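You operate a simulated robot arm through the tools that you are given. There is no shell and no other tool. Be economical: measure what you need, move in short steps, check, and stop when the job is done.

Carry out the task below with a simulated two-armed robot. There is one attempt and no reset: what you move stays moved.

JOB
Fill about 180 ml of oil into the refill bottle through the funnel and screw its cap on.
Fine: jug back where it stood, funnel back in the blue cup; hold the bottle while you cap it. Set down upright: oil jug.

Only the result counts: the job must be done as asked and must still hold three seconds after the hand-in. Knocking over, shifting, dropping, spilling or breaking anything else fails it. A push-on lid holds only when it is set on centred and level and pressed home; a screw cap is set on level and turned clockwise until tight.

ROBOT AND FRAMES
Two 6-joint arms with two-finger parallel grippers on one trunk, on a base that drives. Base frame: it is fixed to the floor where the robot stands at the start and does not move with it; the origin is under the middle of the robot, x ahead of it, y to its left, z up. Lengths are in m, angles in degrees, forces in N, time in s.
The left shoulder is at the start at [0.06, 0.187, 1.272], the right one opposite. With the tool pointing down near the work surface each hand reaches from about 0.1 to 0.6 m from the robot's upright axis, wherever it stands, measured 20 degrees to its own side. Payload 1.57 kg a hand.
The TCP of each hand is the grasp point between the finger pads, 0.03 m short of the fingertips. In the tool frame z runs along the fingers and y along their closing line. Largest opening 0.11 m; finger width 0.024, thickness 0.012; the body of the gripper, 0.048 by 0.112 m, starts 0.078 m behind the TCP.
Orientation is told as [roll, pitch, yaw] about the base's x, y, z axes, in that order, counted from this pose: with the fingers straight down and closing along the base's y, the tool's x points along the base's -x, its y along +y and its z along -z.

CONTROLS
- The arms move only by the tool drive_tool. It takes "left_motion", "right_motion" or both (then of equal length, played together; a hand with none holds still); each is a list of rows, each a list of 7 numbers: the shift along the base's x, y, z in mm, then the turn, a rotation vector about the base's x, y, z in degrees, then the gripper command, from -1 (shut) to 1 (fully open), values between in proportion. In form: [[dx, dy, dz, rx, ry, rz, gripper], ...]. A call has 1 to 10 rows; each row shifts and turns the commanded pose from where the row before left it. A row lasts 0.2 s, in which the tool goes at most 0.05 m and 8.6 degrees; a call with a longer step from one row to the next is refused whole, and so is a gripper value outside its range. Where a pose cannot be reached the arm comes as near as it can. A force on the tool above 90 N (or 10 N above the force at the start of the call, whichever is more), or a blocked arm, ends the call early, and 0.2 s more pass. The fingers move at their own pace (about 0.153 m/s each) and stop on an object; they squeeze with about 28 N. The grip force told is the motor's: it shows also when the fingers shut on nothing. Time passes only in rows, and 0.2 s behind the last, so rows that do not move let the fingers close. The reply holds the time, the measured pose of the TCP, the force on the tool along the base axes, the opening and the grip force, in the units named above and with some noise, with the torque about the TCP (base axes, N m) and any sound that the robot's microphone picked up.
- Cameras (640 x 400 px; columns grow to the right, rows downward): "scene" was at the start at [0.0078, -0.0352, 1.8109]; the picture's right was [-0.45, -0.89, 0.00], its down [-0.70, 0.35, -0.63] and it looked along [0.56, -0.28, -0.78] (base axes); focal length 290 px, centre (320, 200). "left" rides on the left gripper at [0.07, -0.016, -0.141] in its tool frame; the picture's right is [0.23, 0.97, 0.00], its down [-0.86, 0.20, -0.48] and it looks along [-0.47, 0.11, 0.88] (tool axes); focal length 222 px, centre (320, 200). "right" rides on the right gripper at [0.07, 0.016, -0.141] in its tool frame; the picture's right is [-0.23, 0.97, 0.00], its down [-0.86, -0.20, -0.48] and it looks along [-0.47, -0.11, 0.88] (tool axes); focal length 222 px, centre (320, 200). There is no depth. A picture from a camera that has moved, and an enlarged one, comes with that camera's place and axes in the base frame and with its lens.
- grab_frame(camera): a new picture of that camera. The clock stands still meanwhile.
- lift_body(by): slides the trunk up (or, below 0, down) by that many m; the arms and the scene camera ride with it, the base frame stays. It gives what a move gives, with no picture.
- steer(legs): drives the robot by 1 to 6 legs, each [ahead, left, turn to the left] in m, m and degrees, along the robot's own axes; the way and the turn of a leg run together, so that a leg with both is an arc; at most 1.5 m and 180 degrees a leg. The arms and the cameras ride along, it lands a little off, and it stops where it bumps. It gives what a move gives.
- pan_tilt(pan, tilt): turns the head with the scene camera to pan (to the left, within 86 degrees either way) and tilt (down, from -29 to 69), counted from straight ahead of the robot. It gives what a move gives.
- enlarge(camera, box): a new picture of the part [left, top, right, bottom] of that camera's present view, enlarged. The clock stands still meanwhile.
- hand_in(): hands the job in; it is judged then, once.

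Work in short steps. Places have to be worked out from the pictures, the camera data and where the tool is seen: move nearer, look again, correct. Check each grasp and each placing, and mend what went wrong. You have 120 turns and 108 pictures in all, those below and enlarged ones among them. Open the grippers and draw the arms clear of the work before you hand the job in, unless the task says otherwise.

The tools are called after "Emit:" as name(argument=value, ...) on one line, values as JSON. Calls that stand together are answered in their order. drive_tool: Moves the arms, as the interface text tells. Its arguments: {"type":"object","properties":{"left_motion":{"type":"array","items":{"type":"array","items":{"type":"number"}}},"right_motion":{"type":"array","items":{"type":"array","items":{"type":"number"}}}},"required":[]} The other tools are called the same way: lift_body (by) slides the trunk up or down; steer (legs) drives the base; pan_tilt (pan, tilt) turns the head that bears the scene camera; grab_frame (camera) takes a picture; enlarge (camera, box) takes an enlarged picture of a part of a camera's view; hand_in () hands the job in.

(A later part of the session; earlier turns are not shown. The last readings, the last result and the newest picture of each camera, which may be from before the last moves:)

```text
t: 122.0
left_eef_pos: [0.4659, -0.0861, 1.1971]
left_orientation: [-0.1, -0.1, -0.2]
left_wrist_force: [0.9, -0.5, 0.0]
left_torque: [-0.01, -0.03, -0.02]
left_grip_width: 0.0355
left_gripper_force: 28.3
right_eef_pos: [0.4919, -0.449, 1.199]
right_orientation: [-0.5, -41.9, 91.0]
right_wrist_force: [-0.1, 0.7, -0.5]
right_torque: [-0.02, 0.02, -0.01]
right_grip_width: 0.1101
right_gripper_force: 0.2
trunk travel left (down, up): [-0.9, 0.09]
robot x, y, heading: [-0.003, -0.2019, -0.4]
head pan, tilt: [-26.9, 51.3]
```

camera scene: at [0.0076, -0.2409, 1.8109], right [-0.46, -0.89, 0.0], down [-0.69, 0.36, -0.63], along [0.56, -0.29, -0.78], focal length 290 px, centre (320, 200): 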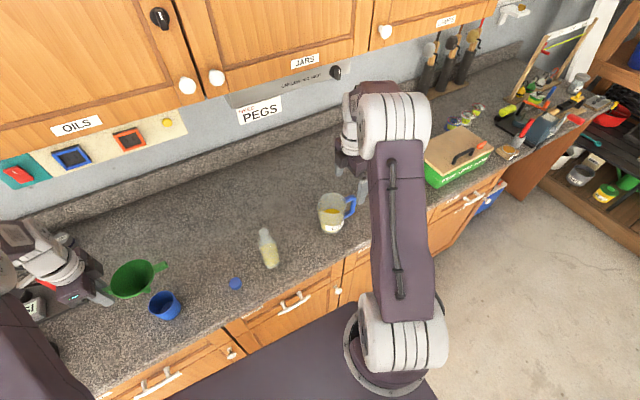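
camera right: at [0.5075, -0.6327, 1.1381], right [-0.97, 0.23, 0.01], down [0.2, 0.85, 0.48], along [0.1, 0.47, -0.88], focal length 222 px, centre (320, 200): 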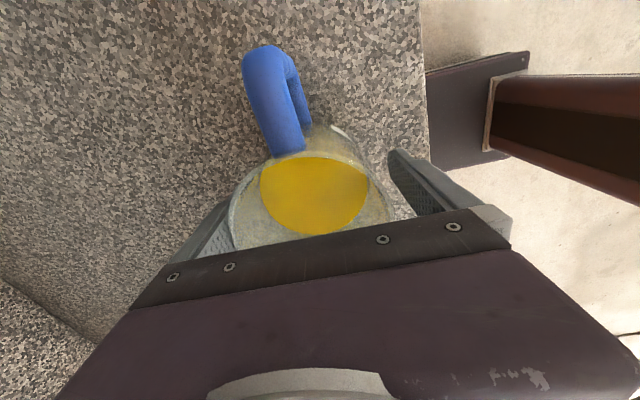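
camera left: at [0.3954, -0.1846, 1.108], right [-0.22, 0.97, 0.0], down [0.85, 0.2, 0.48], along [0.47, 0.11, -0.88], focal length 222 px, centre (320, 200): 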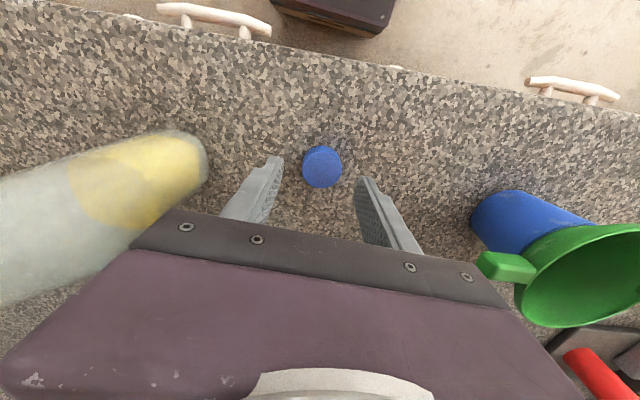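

The lean is reachable. I approach the bottle along the finger axis, stopping ~40 mm short to look.

Emit:
drive_tool(right_motion=[[-1, 6, -40, 0, 0, -1, 1], [-1, 6, -40, 0, 0, 0, 1], [0, 25, -28, 0, 0, 0, 1], [0, 25, -28, 0, 0, 0, 1], [0, 25, -28, 0, 0, 0, 1], [0, 13, -14, 0, 0, 0, 1], [0, 0, 0, 0, 0, 0, 1]])

Emit:
grab_frame(camera="right")

```text
t: 123.6
left_eef_pos: [0.4653, -0.0849, 1.1988]
left_orientation: [0.0, -0.1, -0.3]
left_wrist_force: [0.3, 0.1, 0.0]
left_torque: [-0.01, -0.01, 0.01]
left_grip_width: 0.0359
left_gripper_force: 27.8
right_eef_pos: [0.4903, -0.3489, 1.0214]
right_orientation: [-0.5, -41.9, 89.9]
right_wrist_force: [0.2, -0.1, -0.9]
right_torque: [0.01, -0.01, 0.0]
right_grip_width: 0.1099
right_gripper_force: 0.1
trunk travel left (down, up): [-0.9, 0.09]
robot x, y, heading: [-0.0002, -0.2062, -0.2]
head pan, tilt: [-26.9, 51.3]
```

```text
11 pictures are left
camera right: at [0.4714, -0.4938, 1.0776], right [-0.97, 0.18, 0.15], down [0.2, 0.32, 0.93], along [0.12, 0.93, -0.34], focal length 222 px, centre (320, 200)
```

right: 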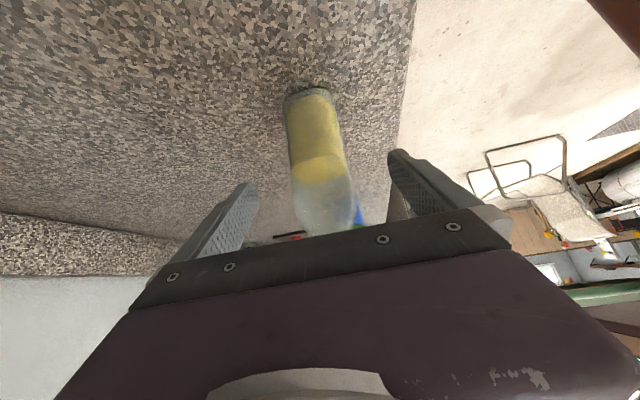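

The bottle is centred between the fingers. I advance the last 38 mm and close.

Emit:
drive_tool(right_motion=[[0, 19, -21, 0, 0, 0, 1], [0, 19, -21, 0, 0, 0, 1], [0, 0, 0, 0, 0, 0, 0.6], [0, 0, 0, 0, 0, 0, 0.3], [0, 0, 0, 0, 0, 0, 0.1], [0, 0, 0, 0, 0, 0, -0.2], [0, 0, 0, 0, 0, 0, -1], [0, 0, 0, 0, 0, 0, -1]])

Emit:
enlarge(camera="scene", box=[200, 180, 360, 290])

```text
t: 125.4
left_eef_pos: [0.4639, -0.0858, 1.1981]
left_orientation: [-0.1, -0.1, -0.1]
left_wrist_force: [0.1, -0.2, -0.5]
left_torque: [0.0, 0.02, -0.04]
left_grip_width: 0.0355
left_gripper_force: 27.6
right_eef_pos: [0.4909, -0.3091, 0.9785]
right_orientation: [-0.5, -42.0, 89.8]
right_wrist_force: [-0.6, 0.9, 0.3]
right_torque: [0.05, 0.04, -0.03]
right_grip_width: 0.0559
right_gripper_force: 28.1
trunk travel left (down, up): [-0.9, 0.09]
robot x, y, heading: [0.0036, -0.205, -0.3]
head pan, tilt: [-26.9, 51.3]
```

```text
3.64 times, centred on (280, 235) of scene
camera zoom: at [0.0082, -0.2411, 1.8109], right [-0.46, -0.89, 0.0], down [-0.69, 0.36, -0.63], along [0.56, -0.29, -0.78], focal length 1053 px, centre (466, 73)
```

zoom: 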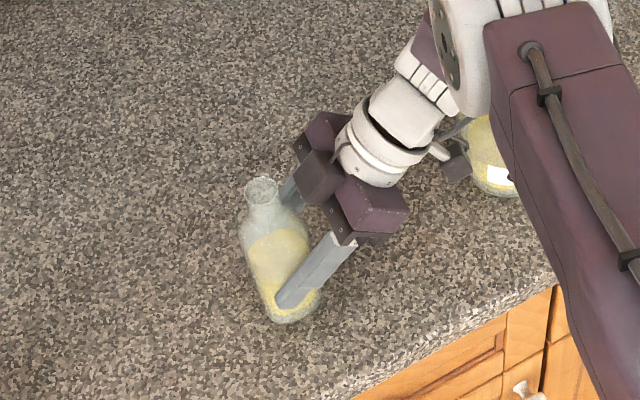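

Bottle held firmly (56 mm). I bring the cap over the mouth while pre-turning the left hand to about +60° to have room for clockwise turning.

Emit:
drive_tool(left_motion=[[3, -27, 0, 0, 0, 8.5, -1], [3, -27, 0, 0, 0, 8.5, -1], [3, -27, 0, 0, 0, 8.5, -1], [3, -27, 0, 0, 0, 8.5, -1], [3, -27, 0, 0, 0, 8.5, -1], [3, -27, 0, 0, 0, 8.5, -1], [4, -27, -10, 0, 0, 8.5, -1], [4, -27, -20, 0, 0, 0, -1], [0, 0, -12, 0, 0, 0, -1], [0, 0, 0, 0, 0, 0, -1]])

Emit:
enlarge(camera="scene", box=[230, 180, 310, 240])

Emit:
enlarge(camera="left", box=[230, 90, 410, 230])

```text
t: 127.6
left_eef_pos: [0.4895, -0.3028, 1.1587]
left_orientation: [-0.1, -0.1, 59.5]
left_wrist_force: [-0.1, 0.6, -0.5]
left_torque: [-0.02, 0.0, 0.0]
left_grip_width: 0.0351
left_gripper_force: 27.9
right_eef_pos: [0.4909, -0.3094, 0.9791]
right_orientation: [-0.5, -41.8, 89.9]
right_wrist_force: [-0.9, 1.0, 0.2]
right_torque: [0.08, 0.12, -0.03]
right_grip_width: 0.0556
right_gripper_force: 28.1
trunk travel left (down, up): [-0.9, 0.09]
robot x, y, heading: [0.0038, -0.2038, -0.3]
head pan, tilt: [-26.9, 51.3]
```

```text
6.67 times, centred on (270, 210) of scene
camera zoom: at [0.0081, -0.2413, 1.8108], right [-0.46, -0.89, 0.0], down [-0.69, 0.36, -0.63], along [0.56, -0.29, -0.78], focal length 1930 px, centre (653, 133)
```

zoom: 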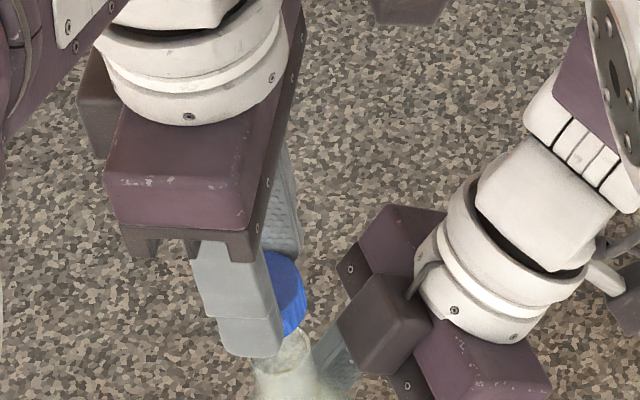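

```text
2.86 times, centred on (320, 160) of left
camera zoom: at [0.4666, -0.3703, 1.3002], right [-0.95, 0.3, 0.0], down [0.26, 0.84, 0.48], along [0.14, 0.46, -0.88], focal length 635 px, centre (320, 314)
```

zoom: 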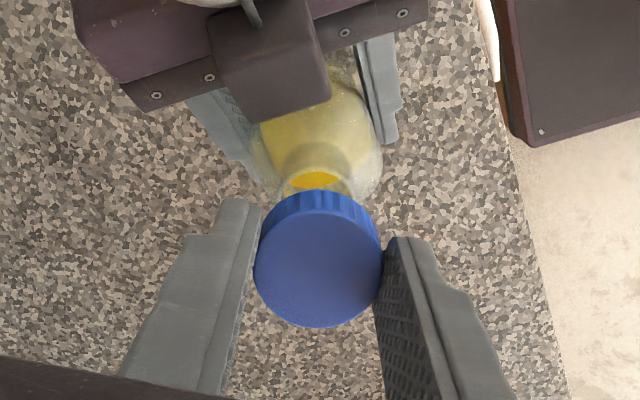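

Cap (0.488, −0.302) is over the mouth (0.490, −0.3015). I shift +1.5 mm in x and lower toward contact.

Emit:
drive_tool(left_motion=[[1.5, 0.5, -10, 0, 0, 0, -1], [0, 0, -12, 0, 0, 0, -1], [0, 0, -6, 0, 0, 0, -1], [0, 0, 0, 0, 0, 0, -1]])

Emit:
drive_tool(left_motion=[[0, 0, -2, 0, 0, 0, -1], [0, 0, -2, 0, 0, 0, -1], [0, 0, 0, 0, 0, 0, -1]])

Emit:
drive_tool(left_motion=[[0, 0, -2, 0, 0, 0, -1], [0, 0, -2, 0, 0, 0, -1], [0, 0, 0, 0, 0, 0, -1]])

```text
t: 128.6
left_eef_pos: [0.4926, -0.3017, 1.1303]
left_orientation: [0.1, -0.1, 59.2]
left_wrist_force: [-0.2, 0.0, 0.4]
left_torque: [-0.06, -0.04, 0.03]
left_grip_width: 0.0355
left_gripper_force: 28.0
right_eef_pos: [0.4911, -0.3085, 0.9778]
right_orientation: [-0.4, -41.9, 90.0]
right_wrist_force: [0.2, -0.6, 0.2]
right_torque: [-0.01, 0.06, -0.03]
right_grip_width: 0.0561
right_gripper_force: 27.4
trunk travel left (down, up): [-0.9, 0.09]
robot x, y, heading: [-0.0008, -0.2032, -0.4]
head pan, tilt: [-26.9, 51.3]
```

```text
t: 129.4
left_eef_pos: [0.4917, -0.3012, 1.1271]
left_orientation: [0.0, -0.1, 59.3]
left_wrist_force: [0.5, -0.3, 1.1]
left_torque: [-0.02, 0.0, -0.02]
left_grip_width: 0.0352
left_gripper_force: 27.6
right_eef_pos: [0.491, -0.3094, 0.9781]
right_orientation: [-0.5, -41.8, 89.9]
right_wrist_force: [0.2, 0.4, 1.3]
right_torque: [-0.01, 0.04, 0.01]
right_grip_width: 0.0559
right_gripper_force: 28.4
trunk travel left (down, up): [-0.9, 0.09]
robot x, y, heading: [0.0015, -0.2116, -0.2]
head pan, tilt: [-26.9, 51.3]
```

```text
t: 130.2
left_eef_pos: [0.4917, -0.3026, 1.1242]
left_orientation: [-0.3, -0.1, 59.3]
left_wrist_force: [-1.7, 5.1, 22.5]
left_torque: [0.03, 0.25, -0.09]
left_grip_width: 0.0355
left_gripper_force: 27.9
right_eef_pos: [0.4912, -0.3091, 0.9789]
right_orientation: [-0.5, -41.8, 89.9]
right_wrist_force: [5.9, -5.1, -8.3]
right_torque: [0.65, 0.07, 0.04]
right_grip_width: 0.056
right_gripper_force: 27.3
trunk travel left (down, up): [-0.9, 0.09]
robot x, y, heading: [0.0016, -0.203, -0.3]
head pan, tilt: [-26.9, 51.3]
```

Contact at z 1.124 with ~22 N. I turn clockwise 85°, following slightly down, and watch force/torque and sound.

Emit:
drive_tool(left_motion=[[0, 0, 0, 0, 0, -8.5, -1], [0, 0, -0.1, 0, 0, -8.5, -1], [0, 0, -0.1, 0, 0, -8.5, -1], [0, 0, -0.1, 0, 0, -8.5, -1], [0, 0, -0.1, 0, 0, -8.5, -1], [0, 0, -0.1, 0, 0, -8.5, -1], [0, 0, -0.1, 0, 0, -8.5, -1], [0, 0, -0.1, 0, 0, -8.5, -1], [0, 0, -0.1, 0, 0, -8.5, -1], [0, 0, -0.1, 0, 0, -8.5, -1]])

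Emit:
enlarge(camera="left", box=[230, 90, 410, 230])

```text
t: 132.4
left_eef_pos: [0.49, -0.2999, 1.1203]
left_orientation: [0.2, 0.0, -25.8]
left_wrist_force: [-1.5, 4.4, -3.5]
left_torque: [0.09, 0.08, 0.01]
left_grip_width: 0.0338
left_gripper_force: 28.3
right_eef_pos: [0.4916, -0.3085, 0.9789]
right_orientation: [-0.5, -41.8, 89.8]
right_wrist_force: [-0.4, -3.2, 7.5]
right_torque: [0.85, 0.42, 0.03]
right_grip_width: 0.0555
right_gripper_force: 27.6
trunk travel left (down, up): [-0.9, 0.09]
robot x, y, heading: [0.0006, -0.2058, -0.2]
head pan, tilt: [-26.9, 51.3]
```

```text
2.86 times, centred on (320, 160) of left
camera zoom: at [0.4197, -0.2841, 1.262], right [0.22, 0.98, 0.0], down [0.86, -0.19, 0.48], along [0.47, -0.1, -0.88], focal length 635 px, centre (320, 314)
```

zoom: 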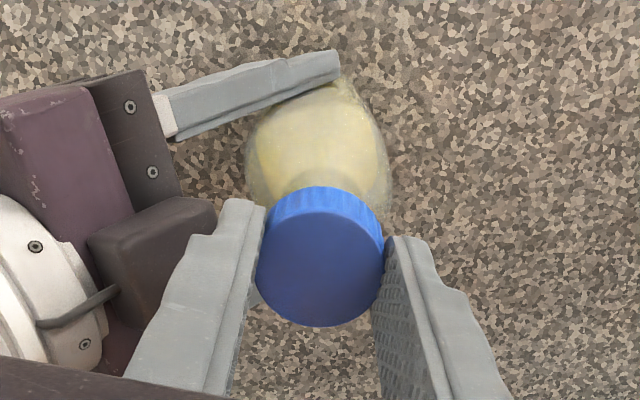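

The cap is threading (it now pulls the hand down slightly). I continue clockwise another 60°, following down faster.

Emit:
drive_tool(left_motion=[[0, 0, -0.5, 0, 0, -8.5, -1], [0, 0, -0.2, 0, 0, -8.5, -1], [0, 0, -0.15, 0, 0, -8.5, -1], [0, 0, -0.15, 0, 0, -8.5, -1], [0, 0, -0.15, 0, 0, -8.5, -1], [0, 0, -0.15, 0, 0, -8.5, -1], [0, 0, -0.15, 0, 0, -8.5, -1]])

```text
t: 134.0
left_eef_pos: [0.4906, -0.3031, 1.1216]
left_orientation: [0.0, -0.1, -85.4]
left_wrist_force: [-2.6, -3.1, 8.7]
left_torque: [-0.02, 0.17, 0.06]
left_grip_width: 0.0336
left_gripper_force: 27.9
right_eef_pos: [0.4904, -0.3105, 0.9778]
right_orientation: [-0.6, -41.8, 89.9]
right_wrist_force: [6.1, 0.3, 4.3]
right_torque: [-0.37, 0.25, -0.13]
right_grip_width: 0.0556
right_gripper_force: 28.0
trunk travel left (down, up): [-0.9, 0.09]
robot x, y, heading: [0.0007, -0.2045, -0.1]
head pan, tilt: [-26.9, 51.3]
```

Next stroke: I open, turn the hand back to +60° around the cap, and regrip.

Emit:
drive_tool(left_motion=[[0, 0, 0, 0, 0, 0, -0.3], [0, 0, 0, 0, 0, 0, 0.1], [0, 0, 0, 0, 0, 8.5, 0.1], [0, 0, 0, 0, 0, 8.5, 0.1], [0, 0, 0, 0, 0, 8.5, 0.1], [0, 0, 0, 0, 0, 8.5, 0.1], [0, 0, 0, 0, 0, 8.5, 0.1], [0, 0, 0, 0, 0, 8.5, 0.1], [0, 0, 0, 0, 0, 8.5, 0.1], [0, 0, 0, 0, 0, 8.5, 0.1]])

Emit:
enlarge(camera="left", box=[230, 90, 410, 230])

```text
t: 136.2
left_eef_pos: [0.4911, -0.3025, 1.1203]
left_orientation: [0.0, -0.1, -17.0]
left_wrist_force: [-0.9, -0.6, -0.4]
left_torque: [-0.01, -0.01, -0.01]
left_grip_width: 0.0606
left_gripper_force: 0.2
right_eef_pos: [0.4906, -0.3086, 0.9785]
right_orientation: [-0.6, -41.8, 89.9]
right_wrist_force: [-2.8, -1.1, 5.8]
right_torque: [0.16, 0.25, 0.03]
right_grip_width: 0.0555
right_gripper_force: 28.3
trunk travel left (down, up): [-0.9, 0.09]
robot x, y, heading: [-0.0027, -0.2049, -0.0]
head pan, tilt: [-26.9, 51.3]
```

```text
2.86 times, centred on (320, 160) of left
camera zoom: at [0.4183, -0.2964, 1.262], right [0.07, 1.0, 0.0], down [0.88, -0.06, 0.48], along [0.48, -0.03, -0.88], focal length 635 px, centre (320, 314)
```

zoom: 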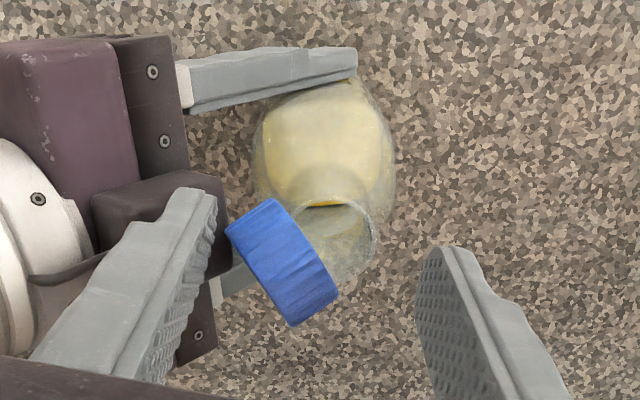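

The cap was not really threaded: after opening it tipped off and now stands on edge between the mouth and the right gripper. I look from the scene camera to locate it exactly before touching anything.

Emit:
enlarge(camera="scene", box=[240, 190, 304, 238])

```text
8.33 times, centred on (272, 214) of scene
camera zoom: at [0.0063, -0.2414, 1.8109], right [-0.46, -0.89, 0.0], down [-0.69, 0.36, -0.63], along [0.56, -0.29, -0.78], focal length 2413 px, centre (720, 83)
```

zoom: 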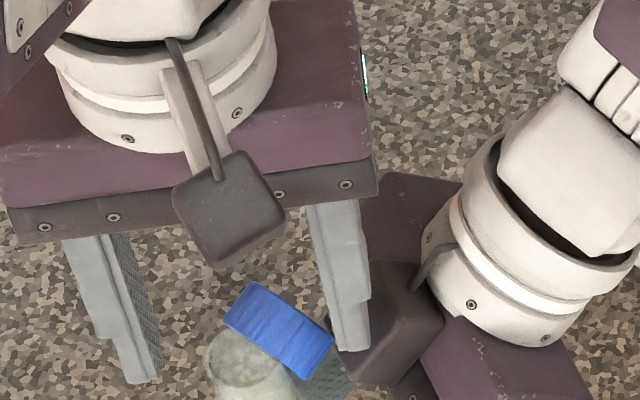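

Cap centre ≈ (0.498, −0.312, 1.08), on edge, top facing roughly −y; the mouth has moved to ≈ (0.488, −0.295). I raise the left hand, turn to yaw ≈ −85° (closing along x), centre on the cap and come down around it.

Emit:
drive_tool(left_motion=[[0, 0, 15, 0, 0, 0, 0.1], [0, 0, 5, 0, 0, -8.5, 0.1], [0, 0, 0, 0, 0, -8.5, 0.1], [0, 0, 0, 0, 0, -8.5, 0.1], [0, 0, 0, 0, 0, -8.5, 0.1], [0, 0, 0, 0, 0, -8.5, 0.1], [2, -3, 0, 0, 0, -8.5, 0.1], [3, -3, 0, 0, 0, -8.5, 0.1], [2, -3, 0, 0, 0, -8.5, 0.1], [0, 0, 0, 0, 0, 0, 0.1]])

Emit:
enlarge(camera="left", box=[230, 90, 410, 230])

```text
t: 138.4
left_eef_pos: [0.4973, -0.3119, 1.1431]
left_orientation: [0.0, -0.1, -85.3]
left_wrist_force: [1.0, 0.5, 0.0]
left_torque: [0.03, 0.01, 0.0]
left_grip_width: 0.0602
left_gripper_force: 0.0
right_eef_pos: [0.4902, -0.3095, 0.979]
right_orientation: [-0.6, -41.9, 89.8]
right_wrist_force: [-1.1, -0.5, 4.8]
right_torque: [0.12, 0.3, 0.07]
right_grip_width: 0.0556
right_gripper_force: 28.3
trunk travel left (down, up): [-0.9, 0.09]
robot x, y, heading: [0.0021, -0.21, -0.3]
head pan, tilt: [-26.9, 51.3]
```

```text
2.86 times, centred on (320, 160) of left
camera zoom: at [0.4749, -0.2424, 1.2833], right [0.95, 0.31, 0.0], down [0.27, -0.84, 0.48], along [0.15, -0.46, -0.88], focal length 635 px, centre (320, 314)
```

zoom: 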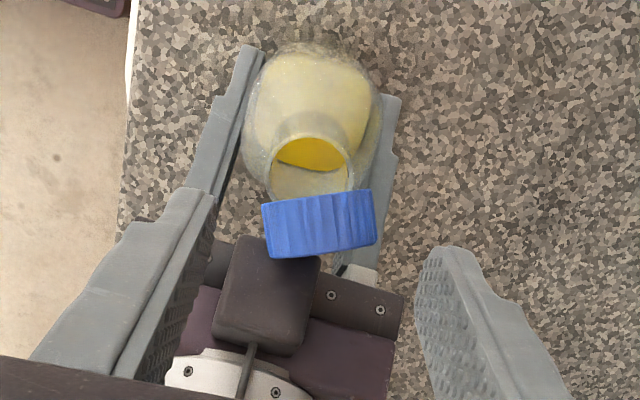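

Now the cap is clearly seen: centre ≈ (0.4975, −0.312, 1.087), standing on edge against the mouth and the right gripper's box. I lower around it (closing along x), close, and lift.

Emit:
drive_tool(left_motion=[[0, 2, -15, 0, 0, 0, 0.1], [0, 0, -15, 0, 0, 0, 0.1], [0, 0, -11, 0, 0, 0, 0.1], [0, 0, 0, 0, 0, 0, -0.1], [0, 0, 0, 0, 0, 0, -0.3], [0, 0, 0, 0, 0, 0, -0.6], [0, 0, 0, 0, 0, 0, -1], [0, 0, 0, 0, 0, 0, -1]])

```text
t: 140.2
left_eef_pos: [0.4973, -0.3099, 1.1019]
left_orientation: [0.0, -0.1, -85.2]
left_wrist_force: [-15.3, -2.8, 7.5]
left_torque: [0.06, 0.61, 0.01]
left_grip_width: 0.0373
left_gripper_force: 28.6
right_eef_pos: [0.4919, -0.3086, 0.9786]
right_orientation: [-0.8, -41.9, 89.9]
right_wrist_force: [13.6, 4.4, -3.2]
right_torque: [-0.19, 1.34, 0.0]
right_grip_width: 0.0558
right_gripper_force: 28.1
trunk travel left (down, up): [-0.9, 0.09]
robot x, y, heading: [-0.0029, -0.2067, -0.3]
head pan, tilt: [-26.9, 51.3]
```

Gripped something 37 mm wide (cap across its diameter). I lift it slowly.

Emit:
drive_tool(left_motion=[[-2, 0, 3, 0, 0, 0, -1], [0, 0, 5, 0, 0, 0, -1], [0, 0, 10, 0, 0, 0, -1], [0, 0, 20, 0, 0, 0, -1], [0, 0, 20, 0, 0, 0, -1], [0, 0, 0, 0, 0, 0, -1]])

Emit:
enlarge(camera="left", box=[230, 90, 410, 230])

```text
t: 141.6
left_eef_pos: [0.4972, -0.3089, 1.158]
left_orientation: [-0.1, -0.1, -85.2]
left_wrist_force: [0.2, -0.1, -0.8]
left_torque: [-0.03, 0.01, -0.01]
left_grip_width: 0.0357
left_gripper_force: 27.7
right_eef_pos: [0.4908, -0.3089, 0.9784]
right_orientation: [-0.4, -41.8, 89.9]
right_wrist_force: [2.3, -0.6, 5.6]
right_torque: [0.18, -0.05, 0.0]
right_grip_width: 0.0554
right_gripper_force: 27.2
trunk travel left (down, up): [-0.9, 0.09]
robot x, y, heading: [0.0025, -0.205, -0.2]
head pan, tilt: [-26.9, 51.3]
```

```text
2.86 times, centred on (320, 160) of left
camera zoom: at [0.4736, -0.2397, 1.2998], right [0.95, 0.31, 0.0], down [0.27, -0.83, 0.48], along [0.15, -0.46, -0.88], focal length 635 px, centre (320, 314)
```

zoom: 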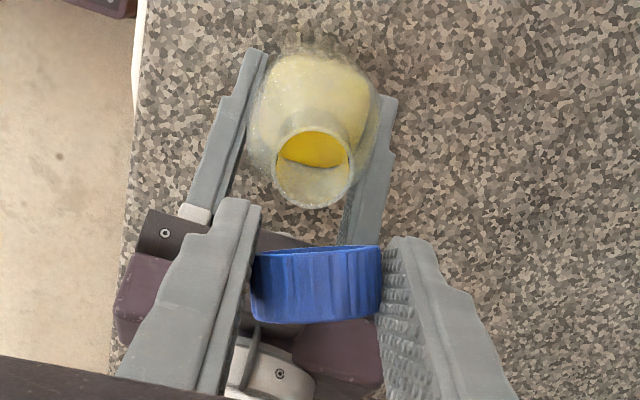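

The cap is held by its diameter, tilted ~61° (top toward −y). Mouth measured at (0.490, −0.298) — my first try was ~4 mm off. I carry the cap to the free spot at y≈−0.16 and lean the hand −36° so that it can settle top-up on the counter.

Emit:
drive_tool(left_motion=[[-6, 28, 5, 0, 0, 0, -1], [-6, 28, 0, 0, 0, 0, -1], [-6, 28, 0, 0, 0, 0, -1], [-6, 28, 0, 0, 0, 0, -1], [-6, 28, 0, 0, 0, 0, -1], [0, 0, -30, -8, 0, 0, -1], [0, 0, -30, -8, 0, 0, -1], [0, 0, -30, -8, 0, 0, -1], [0, 0, -30, -8, 0, 0, -1], [0, 0, -30, -4, 0, 0, -1]])

```text
t: 143.8
left_eef_pos: [0.4643, -0.1692, 1.0119]
left_orientation: [-3.4, -36.0, -84.1]
left_wrist_force: [-0.4, -0.4, -0.3]
left_torque: [-0.01, -0.01, -0.01]
left_grip_width: 0.0356
left_gripper_force: 28.0
right_eef_pos: [0.4908, -0.3081, 0.978]
right_orientation: [-0.5, -41.9, 89.9]
right_wrist_force: [-1.1, 0.1, 1.5]
right_torque: [0.12, 0.11, 0.01]
right_grip_width: 0.0555
right_gripper_force: 28.2
trunk travel left (down, up): [-0.9, 0.09]
robot x, y, heading: [-0.0012, -0.207, -0.3]
head pan, tilt: [-26.9, 51.3]
```

Lean reached. I lower until the fingertips are ~4 mm above the counter and release gently.

Emit:
drive_tool(left_motion=[[0, 0, -30, 0, 0, 0, -1], [0, 0, -30, 0, 0, 0, -1], [0, 0, -13, 0, 0, 0, -1], [0, 0, 0, 0, 0, 0, -1]])

Emit:
drive_tool(left_motion=[[0, 0, -2, 0, 0, 0, -1], [0, 0, 0, 0, 0, 0, -1]])

```text
t: 144.8
left_eef_pos: [0.4648, -0.1677, 0.939]
left_orientation: [-3.5, -35.9, -84.1]
left_wrist_force: [-0.4, 1.7, 0.0]
left_torque: [-0.02, -0.02, -0.01]
left_grip_width: 0.0356
left_gripper_force: 27.6
right_eef_pos: [0.4908, -0.308, 0.9793]
right_orientation: [-0.5, -41.9, 90.0]
right_wrist_force: [-0.8, 0.2, 1.9]
right_torque: [0.15, 0.12, -0.01]
right_grip_width: 0.0556
right_gripper_force: 28.0
trunk travel left (down, up): [-0.9, 0.09]
robot x, y, heading: [-0.0007, -0.2039, -0.4]
head pan, tilt: [-26.9, 51.3]
```

```text
t: 145.4
left_eef_pos: [0.4661, -0.1673, 0.9375]
left_orientation: [-3.5, -35.9, -84.0]
left_wrist_force: [0.0, 0.2, 0.2]
left_torque: [-0.02, -0.02, 0.03]
left_grip_width: 0.0356
left_gripper_force: 28.2
right_eef_pos: [0.4906, -0.3076, 0.9787]
right_orientation: [-0.5, -41.9, 89.9]
right_wrist_force: [-1.3, -0.2, 2.3]
right_torque: [0.11, 0.1, 0.01]
right_grip_width: 0.0556
right_gripper_force: 28.4
trunk travel left (down, up): [-0.9, 0.09]
robot x, y, heading: [0.0021, -0.2086, -0.2]
head pan, tilt: [-26.9, 51.3]
```

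Still no contact; stepping down 2 mm at a time.

Emit:
drive_tool(left_motion=[[0, 0, -2, 0, 0, 0, -1], [0, 0, 0, 0, 0, 0, -1]])

Emit:
drive_tool(left_motion=[[0, 0, -2, 0, 0, 0, -1], [0, 0, 0, 0, 0, 0, -1]])

```text
t: 146.0
left_eef_pos: [0.4665, -0.168, 0.9338]
left_orientation: [-3.4, -35.9, -83.9]
left_wrist_force: [-0.3, 0.3, -0.6]
left_torque: [-0.01, -0.02, 0.01]
left_grip_width: 0.0357
left_gripper_force: 28.0
right_eef_pos: [0.4907, -0.309, 0.9788]
right_orientation: [-0.5, -41.9, 89.8]
right_wrist_force: [-2.1, -0.2, 1.0]
right_torque: [0.09, 0.07, -0.01]
right_grip_width: 0.0557
right_gripper_force: 28.1
trunk travel left (down, up): [-0.9, 0.09]
robot x, y, heading: [0.0011, -0.2069, -0.3]
head pan, tilt: [-26.9, 51.3]
```

```text
t: 146.6
left_eef_pos: [0.4652, -0.1679, 0.9324]
left_orientation: [-3.5, -35.9, -84.1]
left_wrist_force: [-0.4, 0.0, 0.8]
left_torque: [0.0, -0.01, 0.01]
left_grip_width: 0.0356
left_gripper_force: 27.7
right_eef_pos: [0.4906, -0.3088, 0.9784]
right_orientation: [-0.5, -41.9, 89.9]
right_wrist_force: [-0.8, 0.2, 1.0]
right_torque: [0.1, 0.12, 0.01]
right_grip_width: 0.0555
right_gripper_force: 27.5
trunk travel left (down, up): [-0.9, 0.09]
robot x, y, heading: [0.0028, -0.2059, -0.3]
head pan, tilt: [-26.9, 51.3]
```

Practically at the counter. I release slowly, back out along the finger axis, and straighten the hand.

Emit:
drive_tool(left_motion=[[0, 0, 0, 0, 0, 0, -0.25], [0, 0, 0, 0, 0, 0, 0.0], [0, 0, 0, 0, 0, 0, 0.2], [0, 0, 0, 0, 0, 0, 0.2], [0, 12, 16, 0, 0, 0, 0.2], [0, 18, 25, 0, 0, 0, 0.2], [0, 10, 40, 4, 0, 0, 0.2], [0, -10, 40, 8, 0, 0, 0.2], [0, -10, 30, 8, 0, 0, 0.2], [0, -10, 20, 8, 0, 0, 0.2]])

Emit:
drive_tool(left_motion=[[0, -10, 0, 8, 0, 0, 0.2], [0, 0, 0, 0, -3.5, 0, 0.2], [0, 0, 0, 0, 0, 8.4, 0.2], [0, 0, 0, 0, 0, 8.4, 0.2], [0, 0, 0, 0, 0, 8.4, 0.2], [0, 0, 0, 0, 0, 8.4, 0.2], [0, 0, 0, 0, 0, 8.4, 0.2], [0, 0, 0, 0, 0, 8.4, 0.2], [0, 0, 0, 0, 0, 8.4, 0.2], [0, 0, 0, 0, 0, 8.4, 0.2]])

Emit:
grab_frame(camera="left")

```text
t: 148.8
left_eef_pos: [0.4668, -0.1609, 1.1047]
left_orientation: [-0.6, -7.9, -85.2]
left_wrist_force: [-0.2, 0.5, -0.9]
left_torque: [0.05, -0.01, 0.02]
left_grip_width: 0.0661
left_gripper_force: 0.1
right_eef_pos: [0.4905, -0.3084, 0.9792]
right_orientation: [-0.5, -41.8, 89.9]
right_wrist_force: [-0.9, -0.1, 3.3]
right_torque: [0.08, 0.05, 0.0]
right_grip_width: 0.0557
right_gripper_force: 28.0
trunk travel left (down, up): [-0.9, 0.09]
robot x, y, heading: [-0.0019, -0.2071, 0.0]
head pan, tilt: [-26.9, 51.3]
```

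```text
t: 151.0
left_eef_pos: [0.4653, -0.1671, 1.1053]
left_orientation: [3.4, -0.4, -17.9]
left_wrist_force: [0.2, 0.5, -0.5]
left_torque: [-0.03, -0.01, -0.02]
left_grip_width: 0.0657
left_gripper_force: 0.1
right_eef_pos: [0.4896, -0.309, 0.9779]
right_orientation: [-0.5, -41.9, 89.9]
right_wrist_force: [-0.3, 0.9, 2.1]
right_torque: [0.15, 0.08, 0.01]
right_grip_width: 0.0553
right_gripper_force: 28.0
trunk travel left (down, up): [-0.9, 0.09]
robot x, y, heading: [0.0032, -0.2093, 0.1]
head pan, tilt: [-26.9, 51.3]
```

```text
2 pictures are left
camera left: at [0.3912, -0.169, 1.2448], right [0.08, 0.99, 0.06], down [0.86, -0.1, 0.5], along [0.5, 0.01, -0.87], focal length 222 px, centre (320, 200)
```

left: 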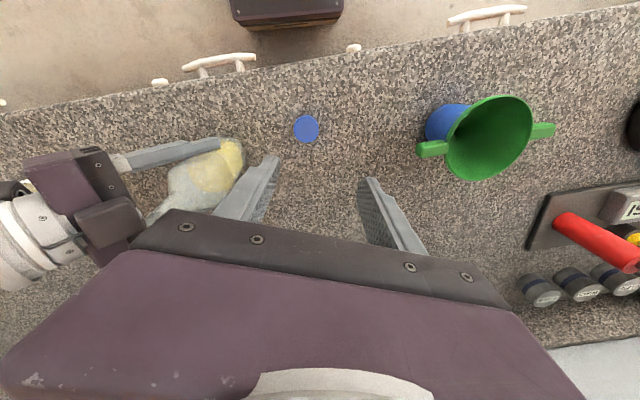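

The cap lies flat, top up, at ≈ (0.461, −0.1755). I level the hand, go down over it, and squeeze-centre the cap.

Emit:
drive_tool(left_motion=[[-4.3, -8.4, -20, -3.2, 1, 0, 0.2], [0, 0, -45, 0, 0, 0, 0.2], [0, 0, -45, 0, 0, 0, 0.2], [0, 0, -40, 0, 0, 0, 0.2], [0, 0, -19, 0, 0, 0, 0.2], [0, 0, 0, 0, 0, 0, -0.1], [0, 0, 0, 0, 0, 0, -0.4], [0, 0, 0, 0, 0, 0, -1], [0, 0, 0, 0, 0, 0, -1]])

```text
t: 153.0
left_eef_pos: [0.4614, -0.1779, 0.9372]
left_orientation: [0.1, -0.4, -18.0]
left_wrist_force: [0.1, 0.1, -0.5]
left_torque: [-0.02, 0.0, -0.02]
left_grip_width: 0.0359
left_gripper_force: 28.1
right_eef_pos: [0.4909, -0.3088, 0.9787]
right_orientation: [-0.6, -41.9, 89.9]
right_wrist_force: [0.6, 0.7, 1.6]
right_torque: [0.15, 0.11, -0.03]
right_grip_width: 0.0554
right_gripper_force: 28.1
trunk travel left (down, up): [-0.9, 0.09]
robot x, y, heading: [0.0031, -0.2047, -0.3]
head pan, tilt: [-26.9, 51.3]
```

Now I open, turn +76° to yaw ≈ +58° (the screwing start pose), and close again — this centres the cap in the other direction too.

Emit:
drive_tool(left_motion=[[0, 0, 0, 0, 0, 0, -0.2], [0, 0, 0, 0, 0, 8.5, 0.1], [0, 0, 0, 0, 0, 8.5, 0.1], [0, 0, 0, 0, 0, 8.5, 0.1], [0, 0, 0, 0, 0, 8.5, 0.1], [0, 0, 0, 0, 0, 8.5, 0.1], [0, 0, 0, 0, 0, 8.5, 0.1], [0, 0, 0, 0, 0, 8.5, 0.1], [0, 0, 0, 0, 0, 8.5, 0.1], [0, 0, -1, 0, 0, 8.5, 0.1]])

Emit:
drive_tool(left_motion=[[0, 0, 0, 0, 0, 0, 0.1], [0, 0, 0, 0, 0, 0, -0.2], [0, 0, 0, 0, 0, 0, -0.4], [0, 0, 0, 0, 0, 0, -1], [0, 0, 0, 0, 0, 0, -1], [0, 0, 0, 0, 0, 0, -1]])

```text
t: 155.2
left_eef_pos: [0.4625, -0.1765, 0.935]
left_orientation: [0.1, -0.4, 58.8]
left_wrist_force: [0.3, 0.0, -0.2]
left_torque: [0.01, 0.0, 0.0]
left_grip_width: 0.0605
left_gripper_force: 0.1
right_eef_pos: [0.4924, -0.3089, 0.9782]
right_orientation: [-0.5, -41.9, 89.9]
right_wrist_force: [-0.1, -0.3, 1.9]
right_torque: [0.09, 0.07, 0.03]
right_grip_width: 0.0554
right_gripper_force: 27.8
trunk travel left (down, up): [-0.9, 0.09]
robot x, y, heading: [-0.0006, -0.2081, -0.1]
head pan, tilt: [-26.9, 51.3]
```

```text
t: 156.6
left_eef_pos: [0.4625, -0.1777, 0.9339]
left_orientation: [0.0, -0.4, 58.5]
left_wrist_force: [-0.1, 0.2, -0.2]
left_torque: [0.04, 0.01, -0.01]
left_grip_width: 0.0342
left_gripper_force: 28.1
right_eef_pos: [0.4913, -0.3081, 0.9781]
right_orientation: [-0.4, -41.9, 89.9]
right_wrist_force: [0.0, -0.2, 2.2]
right_torque: [0.08, 0.06, 0.01]
right_grip_width: 0.0553
right_gripper_force: 28.2
trunk travel left (down, up): [-0.9, 0.09]
robot x, y, heading: [0.0016, -0.2053, -0.0]
head pan, tilt: [-26.9, 51.3]
```

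Cap centred. I lift it and bring it over the mouth, aiming at TCP (0.490, −0.2995), then check with one picture.

Emit:
drive_tool(left_motion=[[0, 0, 30, 0, 0, 0, -1], [0, 0, 40, 0, 0, 0, -1], [0, 0, 40, 0, 0, 0, -1], [0, 0, 40, 0, 0, 0, -1], [0, 0, 40, 0, 0, 0, -1], [0, 0, 36, 0, 0, 0, -1], [9, -40, 0, 0, 0, 0, -1], [9, -41, 0, 0, 0, 0, -1], [9, -41, 0, 0, 0, 0, -1], [0, 0, 0, 0, 0, 0, -1]])

Emit:
drive_tool(left_motion=[[0, 0, 0, 0, 0.4, 0, -1]])

Emit:
drive_tool(left_motion=[[0, 0, 0, 0, 0, 0, -1]])

Emit:
enlarge(camera="left", box=[260, 100, 380, 200])

```text
t: 158.8
left_eef_pos: [0.4899, -0.2997, 1.1582]
left_orientation: [0.2, -0.4, 58.6]
left_wrist_force: [0.1, -0.4, 0.1]
left_torque: [-0.01, 0.01, 0.0]
left_grip_width: 0.0342
left_gripper_force: 28.3
right_eef_pos: [0.4907, -0.3099, 0.9772]
right_orientation: [-0.6, -41.8, 89.9]
right_wrist_force: [-0.3, -1.1, 0.0]
right_torque: [0.01, -0.03, 0.03]
right_grip_width: 0.0558
right_gripper_force: 28.1
trunk travel left (down, up): [-0.9, 0.09]
robot x, y, heading: [-0.0021, -0.2042, -0.3]
head pan, tilt: [-26.9, 51.3]
```

```text
t: 159.2
left_eef_pos: [0.4899, -0.3008, 1.1609]
left_orientation: [0.5, -0.2, 58.5]
left_wrist_force: [0.1, -0.2, -0.1]
left_torque: [0.0, 0.01, -0.05]
left_grip_width: 0.034
left_gripper_force: 28.1
right_eef_pos: [0.4912, -0.3083, 0.9785]
right_orientation: [-0.5, -41.8, 89.9]
right_wrist_force: [0.9, -0.3, 2.1]
right_torque: [0.09, 0.04, 0.01]
right_grip_width: 0.0555
right_gripper_force: 27.9
trunk travel left (down, up): [-0.9, 0.09]
robot x, y, heading: [0.0021, -0.2072, -0.0]
head pan, tilt: [-26.9, 51.3]
```

```text
t: 159.6
left_eef_pos: [0.4904, -0.3001, 1.1593]
left_orientation: [0.5, -0.2, 58.5]
left_wrist_force: [-0.2, 1.1, -0.3]
left_torque: [0.0, 0.05, -0.02]
left_grip_width: 0.034
left_gripper_force: 27.7
right_eef_pos: [0.4908, -0.3078, 0.9779]
right_orientation: [-0.4, -41.9, 89.9]
right_wrist_force: [0.4, 0.0, 2.0]
right_torque: [0.12, 0.05, -0.01]
right_grip_width: 0.0553
right_gripper_force: 28.1
trunk travel left (down, up): [-0.9, 0.09]
robot x, y, heading: [0.0017, -0.2041, -0.3]
head pan, tilt: [-26.9, 51.3]
```

```text
4.00 times, centred on (320, 150) of left
camera zoom: at [0.4678, -0.3681, 1.3008], right [-0.95, 0.31, 0.01], down [0.28, 0.83, 0.48], along [0.15, 0.46, -0.88], focal length 888 px, centre (320, 400)
```

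zoom: 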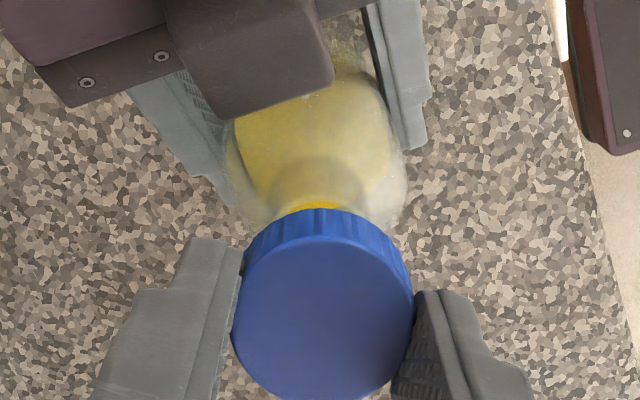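

Cap rim and neck have only ~1.5 mm play, so I need precise alignment. I let the bottle settle upright by regripping it with the right hand, offset the cap 45 mm to +y at mouth height, and take one picture showing both.

Emit:
drive_tool(left_motion=[[0, 15, 0, 0, 0, 0, -1], [0, 15, 0, 0, 0, 0, -1], [0, 15, 0, 0, 0, 0, -1], [0, 0, -15, 0, 0, 0, -1], [0, 0, -15, 0, 0, 0, -1], [0, 0, 0, 0, 0, 0, -1], [0, 0, 0, 0, 0, 0, -1], [0, 0, 0, 0, 0, 0, -1], [0, 0, 0, 0, 0, 0, -1]], right_motion=[[0, 0, 0, 0, 0, 0, 0.1], [0, 0, 0, 0, 0, 0, 0.2], [0, 0, 0, 0, 0, 0, 0.2], [0, 0, 0, 0, 0, 0, 0.2], [0, 0, 0, 0, 0, 0, 0.1], [0, 0, 0, 0, 0, 0, 0.0], [0, 0, 0, 0, 0, 0, -0.3], [0, 0, 0, 0, 0, 0, -1], [0, 0, 0, 0, 0, 0, -1]])

Emit:
drive_tool(left_motion=[[0, 0, 0, 0, 0, 0, -1]])

Emit:
enlarge(camera="left", box=[255, 70, 385, 210])

```text
t: 161.6
left_eef_pos: [0.4899, -0.2532, 1.1301]
left_orientation: [0.5, -0.2, 58.5]
left_wrist_force: [-0.1, -0.3, 0.3]
left_torque: [-0.06, 0.01, -0.03]
left_grip_width: 0.0339
left_gripper_force: 28.1
right_eef_pos: [0.4906, -0.3094, 0.9776]
right_orientation: [-0.5, -41.9, 89.8]
right_wrist_force: [0.5, -0.2, 0.6]
right_torque: [-0.01, 0.04, -0.03]
right_grip_width: 0.0554
right_gripper_force: 27.8
trunk travel left (down, up): [-0.9, 0.09]
robot x, y, heading: [-0.0006, -0.2066, 0.1]
head pan, tilt: [-26.9, 51.3]
```

```text
t: 162.0
left_eef_pos: [0.4902, -0.2524, 1.131]
left_orientation: [0.5, -0.2, 58.5]
left_wrist_force: [0.4, -0.1, -0.4]
left_torque: [-0.02, -0.02, -0.02]
left_grip_width: 0.0337
left_gripper_force: 28.6
right_eef_pos: [0.4925, -0.3097, 0.9778]
right_orientation: [-0.4, -41.9, 89.9]
right_wrist_force: [0.2, -1.0, 0.5]
right_torque: [-0.05, 0.02, -0.01]
right_grip_width: 0.0557
right_gripper_force: 28.0
trunk travel left (down, up): [-0.9, 0.09]
robot x, y, heading: [-0.0002, -0.2049, -0.0]
head pan, tilt: [-26.9, 51.3]
```

```text
2.86 times, centred on (320, 140) of left
camera zoom: at [0.4672, -0.3211, 1.2721], right [-0.95, 0.31, 0.01], down [0.28, 0.83, 0.48], along [0.15, 0.46, -0.88], focal length 635 px, centre (320, 371)
```

zoom: 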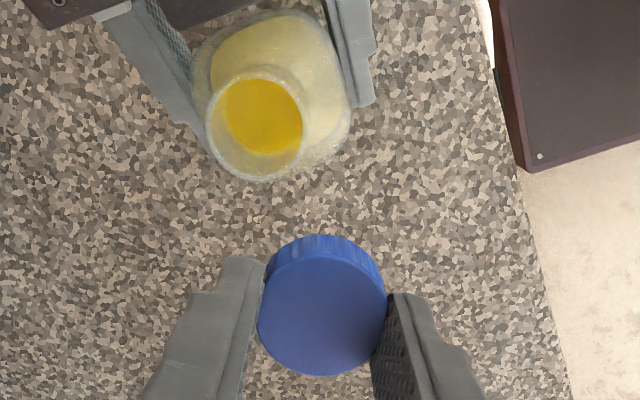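

Clear view: mouth centre relative to cap centre = (+3.8, −47) mm. I raise 15 mm, shift by exactly that, and lower gently.

Emit:
drive_tool(left_motion=[[0, 0, 15, 0, 0, 0, -1], [1.8, -23, 0, 0, 0, 0, -1], [2, -24, 0, 0, 0, 0, -1], [0, 0, -8, 0, 0, 0, -1], [0, 0, -6, 0, 0, 0, -1], [0, 0, 0, 0, 0, 0, -1]])

Emit:
drive_tool(left_motion=[[0, 0, -2, 0, 0, 0, -1], [0, 0, -2, 0, 0, 0, -1], [0, 0, 0, 0, 0, 0, -1]])

Emit:
drive_tool(left_motion=[[0, 0, -2, 0, 0, 0, -1], [0, 0, 0, 0, 0, 0, -1]])

```text
t: 163.4
left_eef_pos: [0.4931, -0.3001, 1.132]
left_orientation: [0.5, -0.1, 58.5]
left_wrist_force: [-0.3, 0.3, 0.2]
left_torque: [0.01, 0.0, -0.03]
left_grip_width: 0.0336
left_gripper_force: 27.8
right_eef_pos: [0.4922, -0.3091, 0.9787]
right_orientation: [-0.4, -42.0, 89.8]
right_wrist_force: [0.2, -0.3, 0.7]
right_torque: [-0.03, 0.0, 0.03]
right_grip_width: 0.056
right_gripper_force: 27.7
trunk travel left (down, up): [-0.9, 0.09]
robot x, y, heading: [-0.0031, -0.2077, 0.0]
head pan, tilt: [-26.9, 51.3]
```

```text
t: 164.2
left_eef_pos: [0.4932, -0.3011, 1.1259]
left_orientation: [0.5, -0.2, 58.5]
left_wrist_force: [-0.6, 0.0, 0.0]
left_torque: [0.0, 0.0, 0.01]
left_grip_width: 0.0333
left_gripper_force: 27.8
right_eef_pos: [0.4921, -0.308, 0.9772]
right_orientation: [-0.5, -41.9, 90.0]
right_wrist_force: [-0.1, -0.6, 0.6]
right_torque: [0.02, -0.01, 0.01]
right_grip_width: 0.0556
right_gripper_force: 27.8
trunk travel left (down, up): [-0.9, 0.09]
robot x, y, heading: [-0.0021, -0.208, -0.1]
head pan, tilt: [-26.9, 51.3]
```

```text
t: 164.8
left_eef_pos: [0.4942, -0.2996, 1.1243]
left_orientation: [0.6, -0.3, 58.5]
left_wrist_force: [-0.2, -0.2, -1.1]
left_torque: [0.02, 0.0, 0.02]
left_grip_width: 0.0334
left_gripper_force: 28.1
right_eef_pos: [0.4911, -0.3082, 0.9781]
right_orientation: [-0.5, -42.0, 89.8]
right_wrist_force: [-0.2, 0.1, 0.0]
right_torque: [-0.02, -0.01, -0.02]
right_grip_width: 0.0553
right_gripper_force: 28.6
trunk travel left (down, up): [-0.9, 0.09]
robot x, y, heading: [-0.0038, -0.205, -0.3]
head pan, tilt: [-26.9, 51.3]
```

No contact yet at 1.124. Continuing down in 1.5–2 mm steps.

Emit:
drive_tool(left_motion=[[0, 0, -1.5, 0, 0, 0, -1], [0, 0, 0, 0, 0, 0, -1]])

Emit:
drive_tool(left_motion=[[0, 0, -1.5, 0, 0, 0, -1], [0, 0, 0, 0, 0, 0, -1]])

Emit:
drive_tool(left_motion=[[0, 0, -1.5, 0, 0, 0, -1], [0, 0, 0, 0, 0, 0, -1]])

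```text
t: 165.4
left_eef_pos: [0.4938, -0.3026, 1.1231]
left_orientation: [0.6, -0.2, 58.6]
left_wrist_force: [0.6, -1.3, 0.2]
left_torque: [-0.01, 0.01, -0.02]
left_grip_width: 0.0331
left_gripper_force: 28.1
right_eef_pos: [0.4913, -0.3092, 0.9793]
right_orientation: [-0.5, -41.9, 89.7]
right_wrist_force: [0.7, 0.2, -0.6]
right_torque: [-0.03, 0.04, 0.0]
right_grip_width: 0.0559
right_gripper_force: 28.3
trunk travel left (down, up): [-0.9, 0.09]
robot x, y, heading: [0.0027, -0.2037, -0.1]
head pan, tilt: [-26.9, 51.3]
```

```text
t: 166.0
left_eef_pos: [0.4932, -0.3014, 1.1213]
left_orientation: [0.5, -0.1, 58.5]
left_wrist_force: [-2.2, 1.7, 6.1]
left_torque: [0.01, 0.16, -0.02]
left_grip_width: 0.0335
left_gripper_force: 28.1
right_eef_pos: [0.4912, -0.3093, 0.9782]
right_orientation: [-0.4, -41.9, 89.7]
right_wrist_force: [1.4, 0.5, -3.0]
right_torque: [0.14, 0.13, 0.0]
right_grip_width: 0.0555
right_gripper_force: 27.9
trunk travel left (down, up): [-0.9, 0.09]
robot x, y, heading: [-0.001, -0.2048, -0.4]
head pan, tilt: [-26.9, 51.3]
```

```text
t: 166.6
left_eef_pos: [0.493, -0.3008, 1.1212]
left_orientation: [0.4, -0.1, 58.7]
left_wrist_force: [-4.0, 4.9, 23.6]
left_torque: [0.07, 0.46, -0.07]
left_grip_width: 0.0335
left_gripper_force: 27.3
right_eef_pos: [0.4919, -0.3088, 0.9772]
right_orientation: [-0.6, -41.7, 89.8]
right_wrist_force: [7.7, -3.0, -13.3]
right_torque: [0.61, 0.21, -0.09]
right_grip_width: 0.0555
right_gripper_force: 28.1
trunk travel left (down, up): [-0.9, 0.09]
robot x, y, heading: [0.0021, -0.2073, -0.2]
head pan, tilt: [-26.9, 51.3]
```

Contact at the −x side of the rim (torque shows contact ~14 mm toward −x of the TCP), so the cap is ~2 mm too far in +x. I lift, shift (−2, −0.5) mm, and lower again.

Emit:
drive_tool(left_motion=[[0, 0, 4, 0, 0, 0, -1], [-2, -0.5, 0, 0, 0, 0, -1], [0, 0, -2.5, 0, 0, 0, -1], [0, 0, 0, 0, 0, 0, -1]])

Emit:
drive_tool(left_motion=[[0, 0, -1.5, 0, 0, 0, -1], [0, 0, 0, 0, 0, 0, -1]])

Emit:
drive_tool(left_motion=[[0, 0, 0, 0, 0, 0, -1]])

```text
t: 167.6
left_eef_pos: [0.4929, -0.3023, 1.1228]
left_orientation: [0.5, -0.2, 58.5]
left_wrist_force: [0.7, -0.2, 0.0]
left_torque: [0.0, 0.0, -0.03]
left_grip_width: 0.0334
left_gripper_force: 27.6
right_eef_pos: [0.4919, -0.3086, 0.9771]
right_orientation: [-0.5, -41.9, 89.8]
right_wrist_force: [-0.1, 0.8, -0.6]
right_torque: [-0.04, -0.01, 0.05]
right_grip_width: 0.0556
right_gripper_force: 28.5
trunk travel left (down, up): [-0.9, 0.09]
robot x, y, heading: [0.0022, -0.2053, -0.1]
head pan, tilt: [-26.9, 51.3]
```

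```text
t: 168.2
left_eef_pos: [0.4918, -0.3015, 1.1213]
left_orientation: [0.4, -0.1, 58.5]
left_wrist_force: [-1.0, -0.3, 0.6]
left_torque: [-0.01, -0.01, -0.01]
left_grip_width: 0.0335
left_gripper_force: 27.9
right_eef_pos: [0.4911, -0.3097, 0.9787]
right_orientation: [-0.5, -41.9, 89.9]
right_wrist_force: [-0.1, -0.7, -0.1]
right_torque: [0.04, 0.0, 0.0]
right_grip_width: 0.0559
right_gripper_force: 28.2
trunk travel left (down, up): [-0.9, 0.09]
robot x, y, heading: [-0.0001, -0.2055, -0.2]
head pan, tilt: [-26.9, 51.3]
```

```text
t: 168.6
left_eef_pos: [0.4917, -0.3024, 1.1212]
left_orientation: [0.5, -0.2, 58.5]
left_wrist_force: [-0.5, -0.3, -1.1]
left_torque: [-0.01, 0.05, 0.0]
left_grip_width: 0.0335
left_gripper_force: 27.9
right_eef_pos: [0.4908, -0.3082, 0.9785]
right_orientation: [-0.5, -41.9, 89.8]
right_wrist_force: [0.0, -0.1, 0.5]
right_torque: [-0.02, 0.03, 0.03]
right_grip_width: 0.0556
right_gripper_force: 27.6
trunk travel left (down, up): [-0.9, 0.09]
robot x, y, heading: [-0.0004, -0.2078, -0.1]
head pan, tilt: [-26.9, 51.3]
```

At the same height there is now no contact. I lower further in 1.5 mm steps.

Emit:
drive_tool(left_motion=[[0, 0, -1.5, 0, 0, 0, -1], [0, 0, 0, 0, 0, 0, -1]])

Emit:
drive_tool(left_motion=[[0, 0, -1, 0, 0, 0, -1], [0, 0, 0, 0, 0, 0, -1]])

```text
t: 169.2
left_eef_pos: [0.4932, -0.3031, 1.1205]
left_orientation: [0.5, -0.1, 58.5]
left_wrist_force: [-0.5, 1.2, 1.2]
left_torque: [0.06, 0.01, 0.01]
left_grip_width: 0.0335
left_gripper_force: 28.2
right_eef_pos: [0.4909, -0.309, 0.9781]
right_orientation: [-0.5, -41.9, 89.8]
right_wrist_force: [-0.5, -1.2, 0.2]
right_torque: [0.18, 0.06, 0.01]
right_grip_width: 0.0555
right_gripper_force: 27.9
trunk travel left (down, up): [-0.9, 0.09]
robot x, y, heading: [-0.0042, -0.2007, -0.1]
head pan, tilt: [-26.9, 51.3]
```

```text
t: 169.8
left_eef_pos: [0.4919, -0.3016, 1.1198]
left_orientation: [0.5, -0.2, 58.5]
left_wrist_force: [0.2, 2.6, 0.5]
left_torque: [0.08, 0.02, 0.0]
left_grip_width: 0.0333
left_gripper_force: 28.1
right_eef_pos: [0.491, -0.3088, 0.9786]
right_orientation: [-0.4, -42.0, 89.9]
right_wrist_force: [0.1, -2.2, 0.1]
right_torque: [0.22, 0.06, 0.02]
right_grip_width: 0.0556
right_gripper_force: 27.5
trunk travel left (down, up): [-0.9, 0.09]
robot x, y, heading: [0.0024, -0.2068, -0.3]
head pan, tilt: [-26.9, 51.3]
```

The cap is over the neck now (only a slight side force toward +y). I ease +0.7 mm in y and lower until it meets the thread.

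Emit:
drive_tool(left_motion=[[0, 0.7, -1, 0, 0, 0, -1], [0, 0, 0, 0, 0, 0, -1]])

Emit:
drive_tool(left_motion=[[0, 0, -1.5, 0, 0, 0, -1], [0, 0, 0, 0, 0, 0, -1]])

Emit:
drive_tool(left_motion=[[0, 0, -1, 0, 0, 0, -1], [0, 0, 0, 0, 0, 0, -1]])

```text
t: 170.4
left_eef_pos: [0.4907, -0.3025, 1.1167]
left_orientation: [0.6, -0.2, 58.5]
left_wrist_force: [0.5, 0.0, 0.1]
left_torque: [0.01, 0.01, -0.01]
left_grip_width: 0.0337
left_gripper_force: 28.1
right_eef_pos: [0.4903, -0.3086, 0.9784]
right_orientation: [-0.4, -41.9, 89.8]
right_wrist_force: [-0.4, -0.6, -0.5]
right_torque: [-0.02, 0.01, 0.0]
right_grip_width: 0.0556
right_gripper_force: 27.6
trunk travel left (down, up): [-0.9, 0.09]
robot x, y, heading: [-0.0021, -0.2033, -0.1]
head pan, tilt: [-26.9, 51.3]
```

```text
t: 171.0
left_eef_pos: [0.4912, -0.3029, 1.1169]
left_orientation: [0.5, -0.2, 58.5]
left_wrist_force: [-0.3, 0.0, -0.8]
left_torque: [-0.01, -0.03, 0.0]
left_grip_width: 0.0333
left_gripper_force: 28.2
right_eef_pos: [0.4917, -0.3084, 0.9777]
right_orientation: [-0.4, -41.9, 89.9]
right_wrist_force: [0.7, 0.1, 0.7]
right_torque: [0.02, 0.02, -0.03]
right_grip_width: 0.0556
right_gripper_force: 27.6
trunk travel left (down, up): [-0.9, 0.09]
robot x, y, heading: [0.0005, -0.2065, -0.3]
head pan, tilt: [-26.9, 51.3]
```

```text
t: 171.6
left_eef_pos: [0.491, -0.3021, 1.116]
left_orientation: [0.5, -0.2, 58.6]
left_wrist_force: [-0.9, 0.3, -1.2]
left_torque: [-0.01, 0.04, -0.05]
left_grip_width: 0.0333
left_gripper_force: 28.4
right_eef_pos: [0.4914, -0.3075, 0.979]
right_orientation: [-0.5, -41.8, 89.9]
right_wrist_force: [0.6, -0.1, -0.3]
right_torque: [0.0, 0.03, -0.04]
right_grip_width: 0.0555
right_gripper_force: 28.2
trunk travel left (down, up): [-0.9, 0.09]
robot x, y, heading: [-0.0022, -0.2067, -0.0]
head pan, tilt: [-26.9, 51.3]
```

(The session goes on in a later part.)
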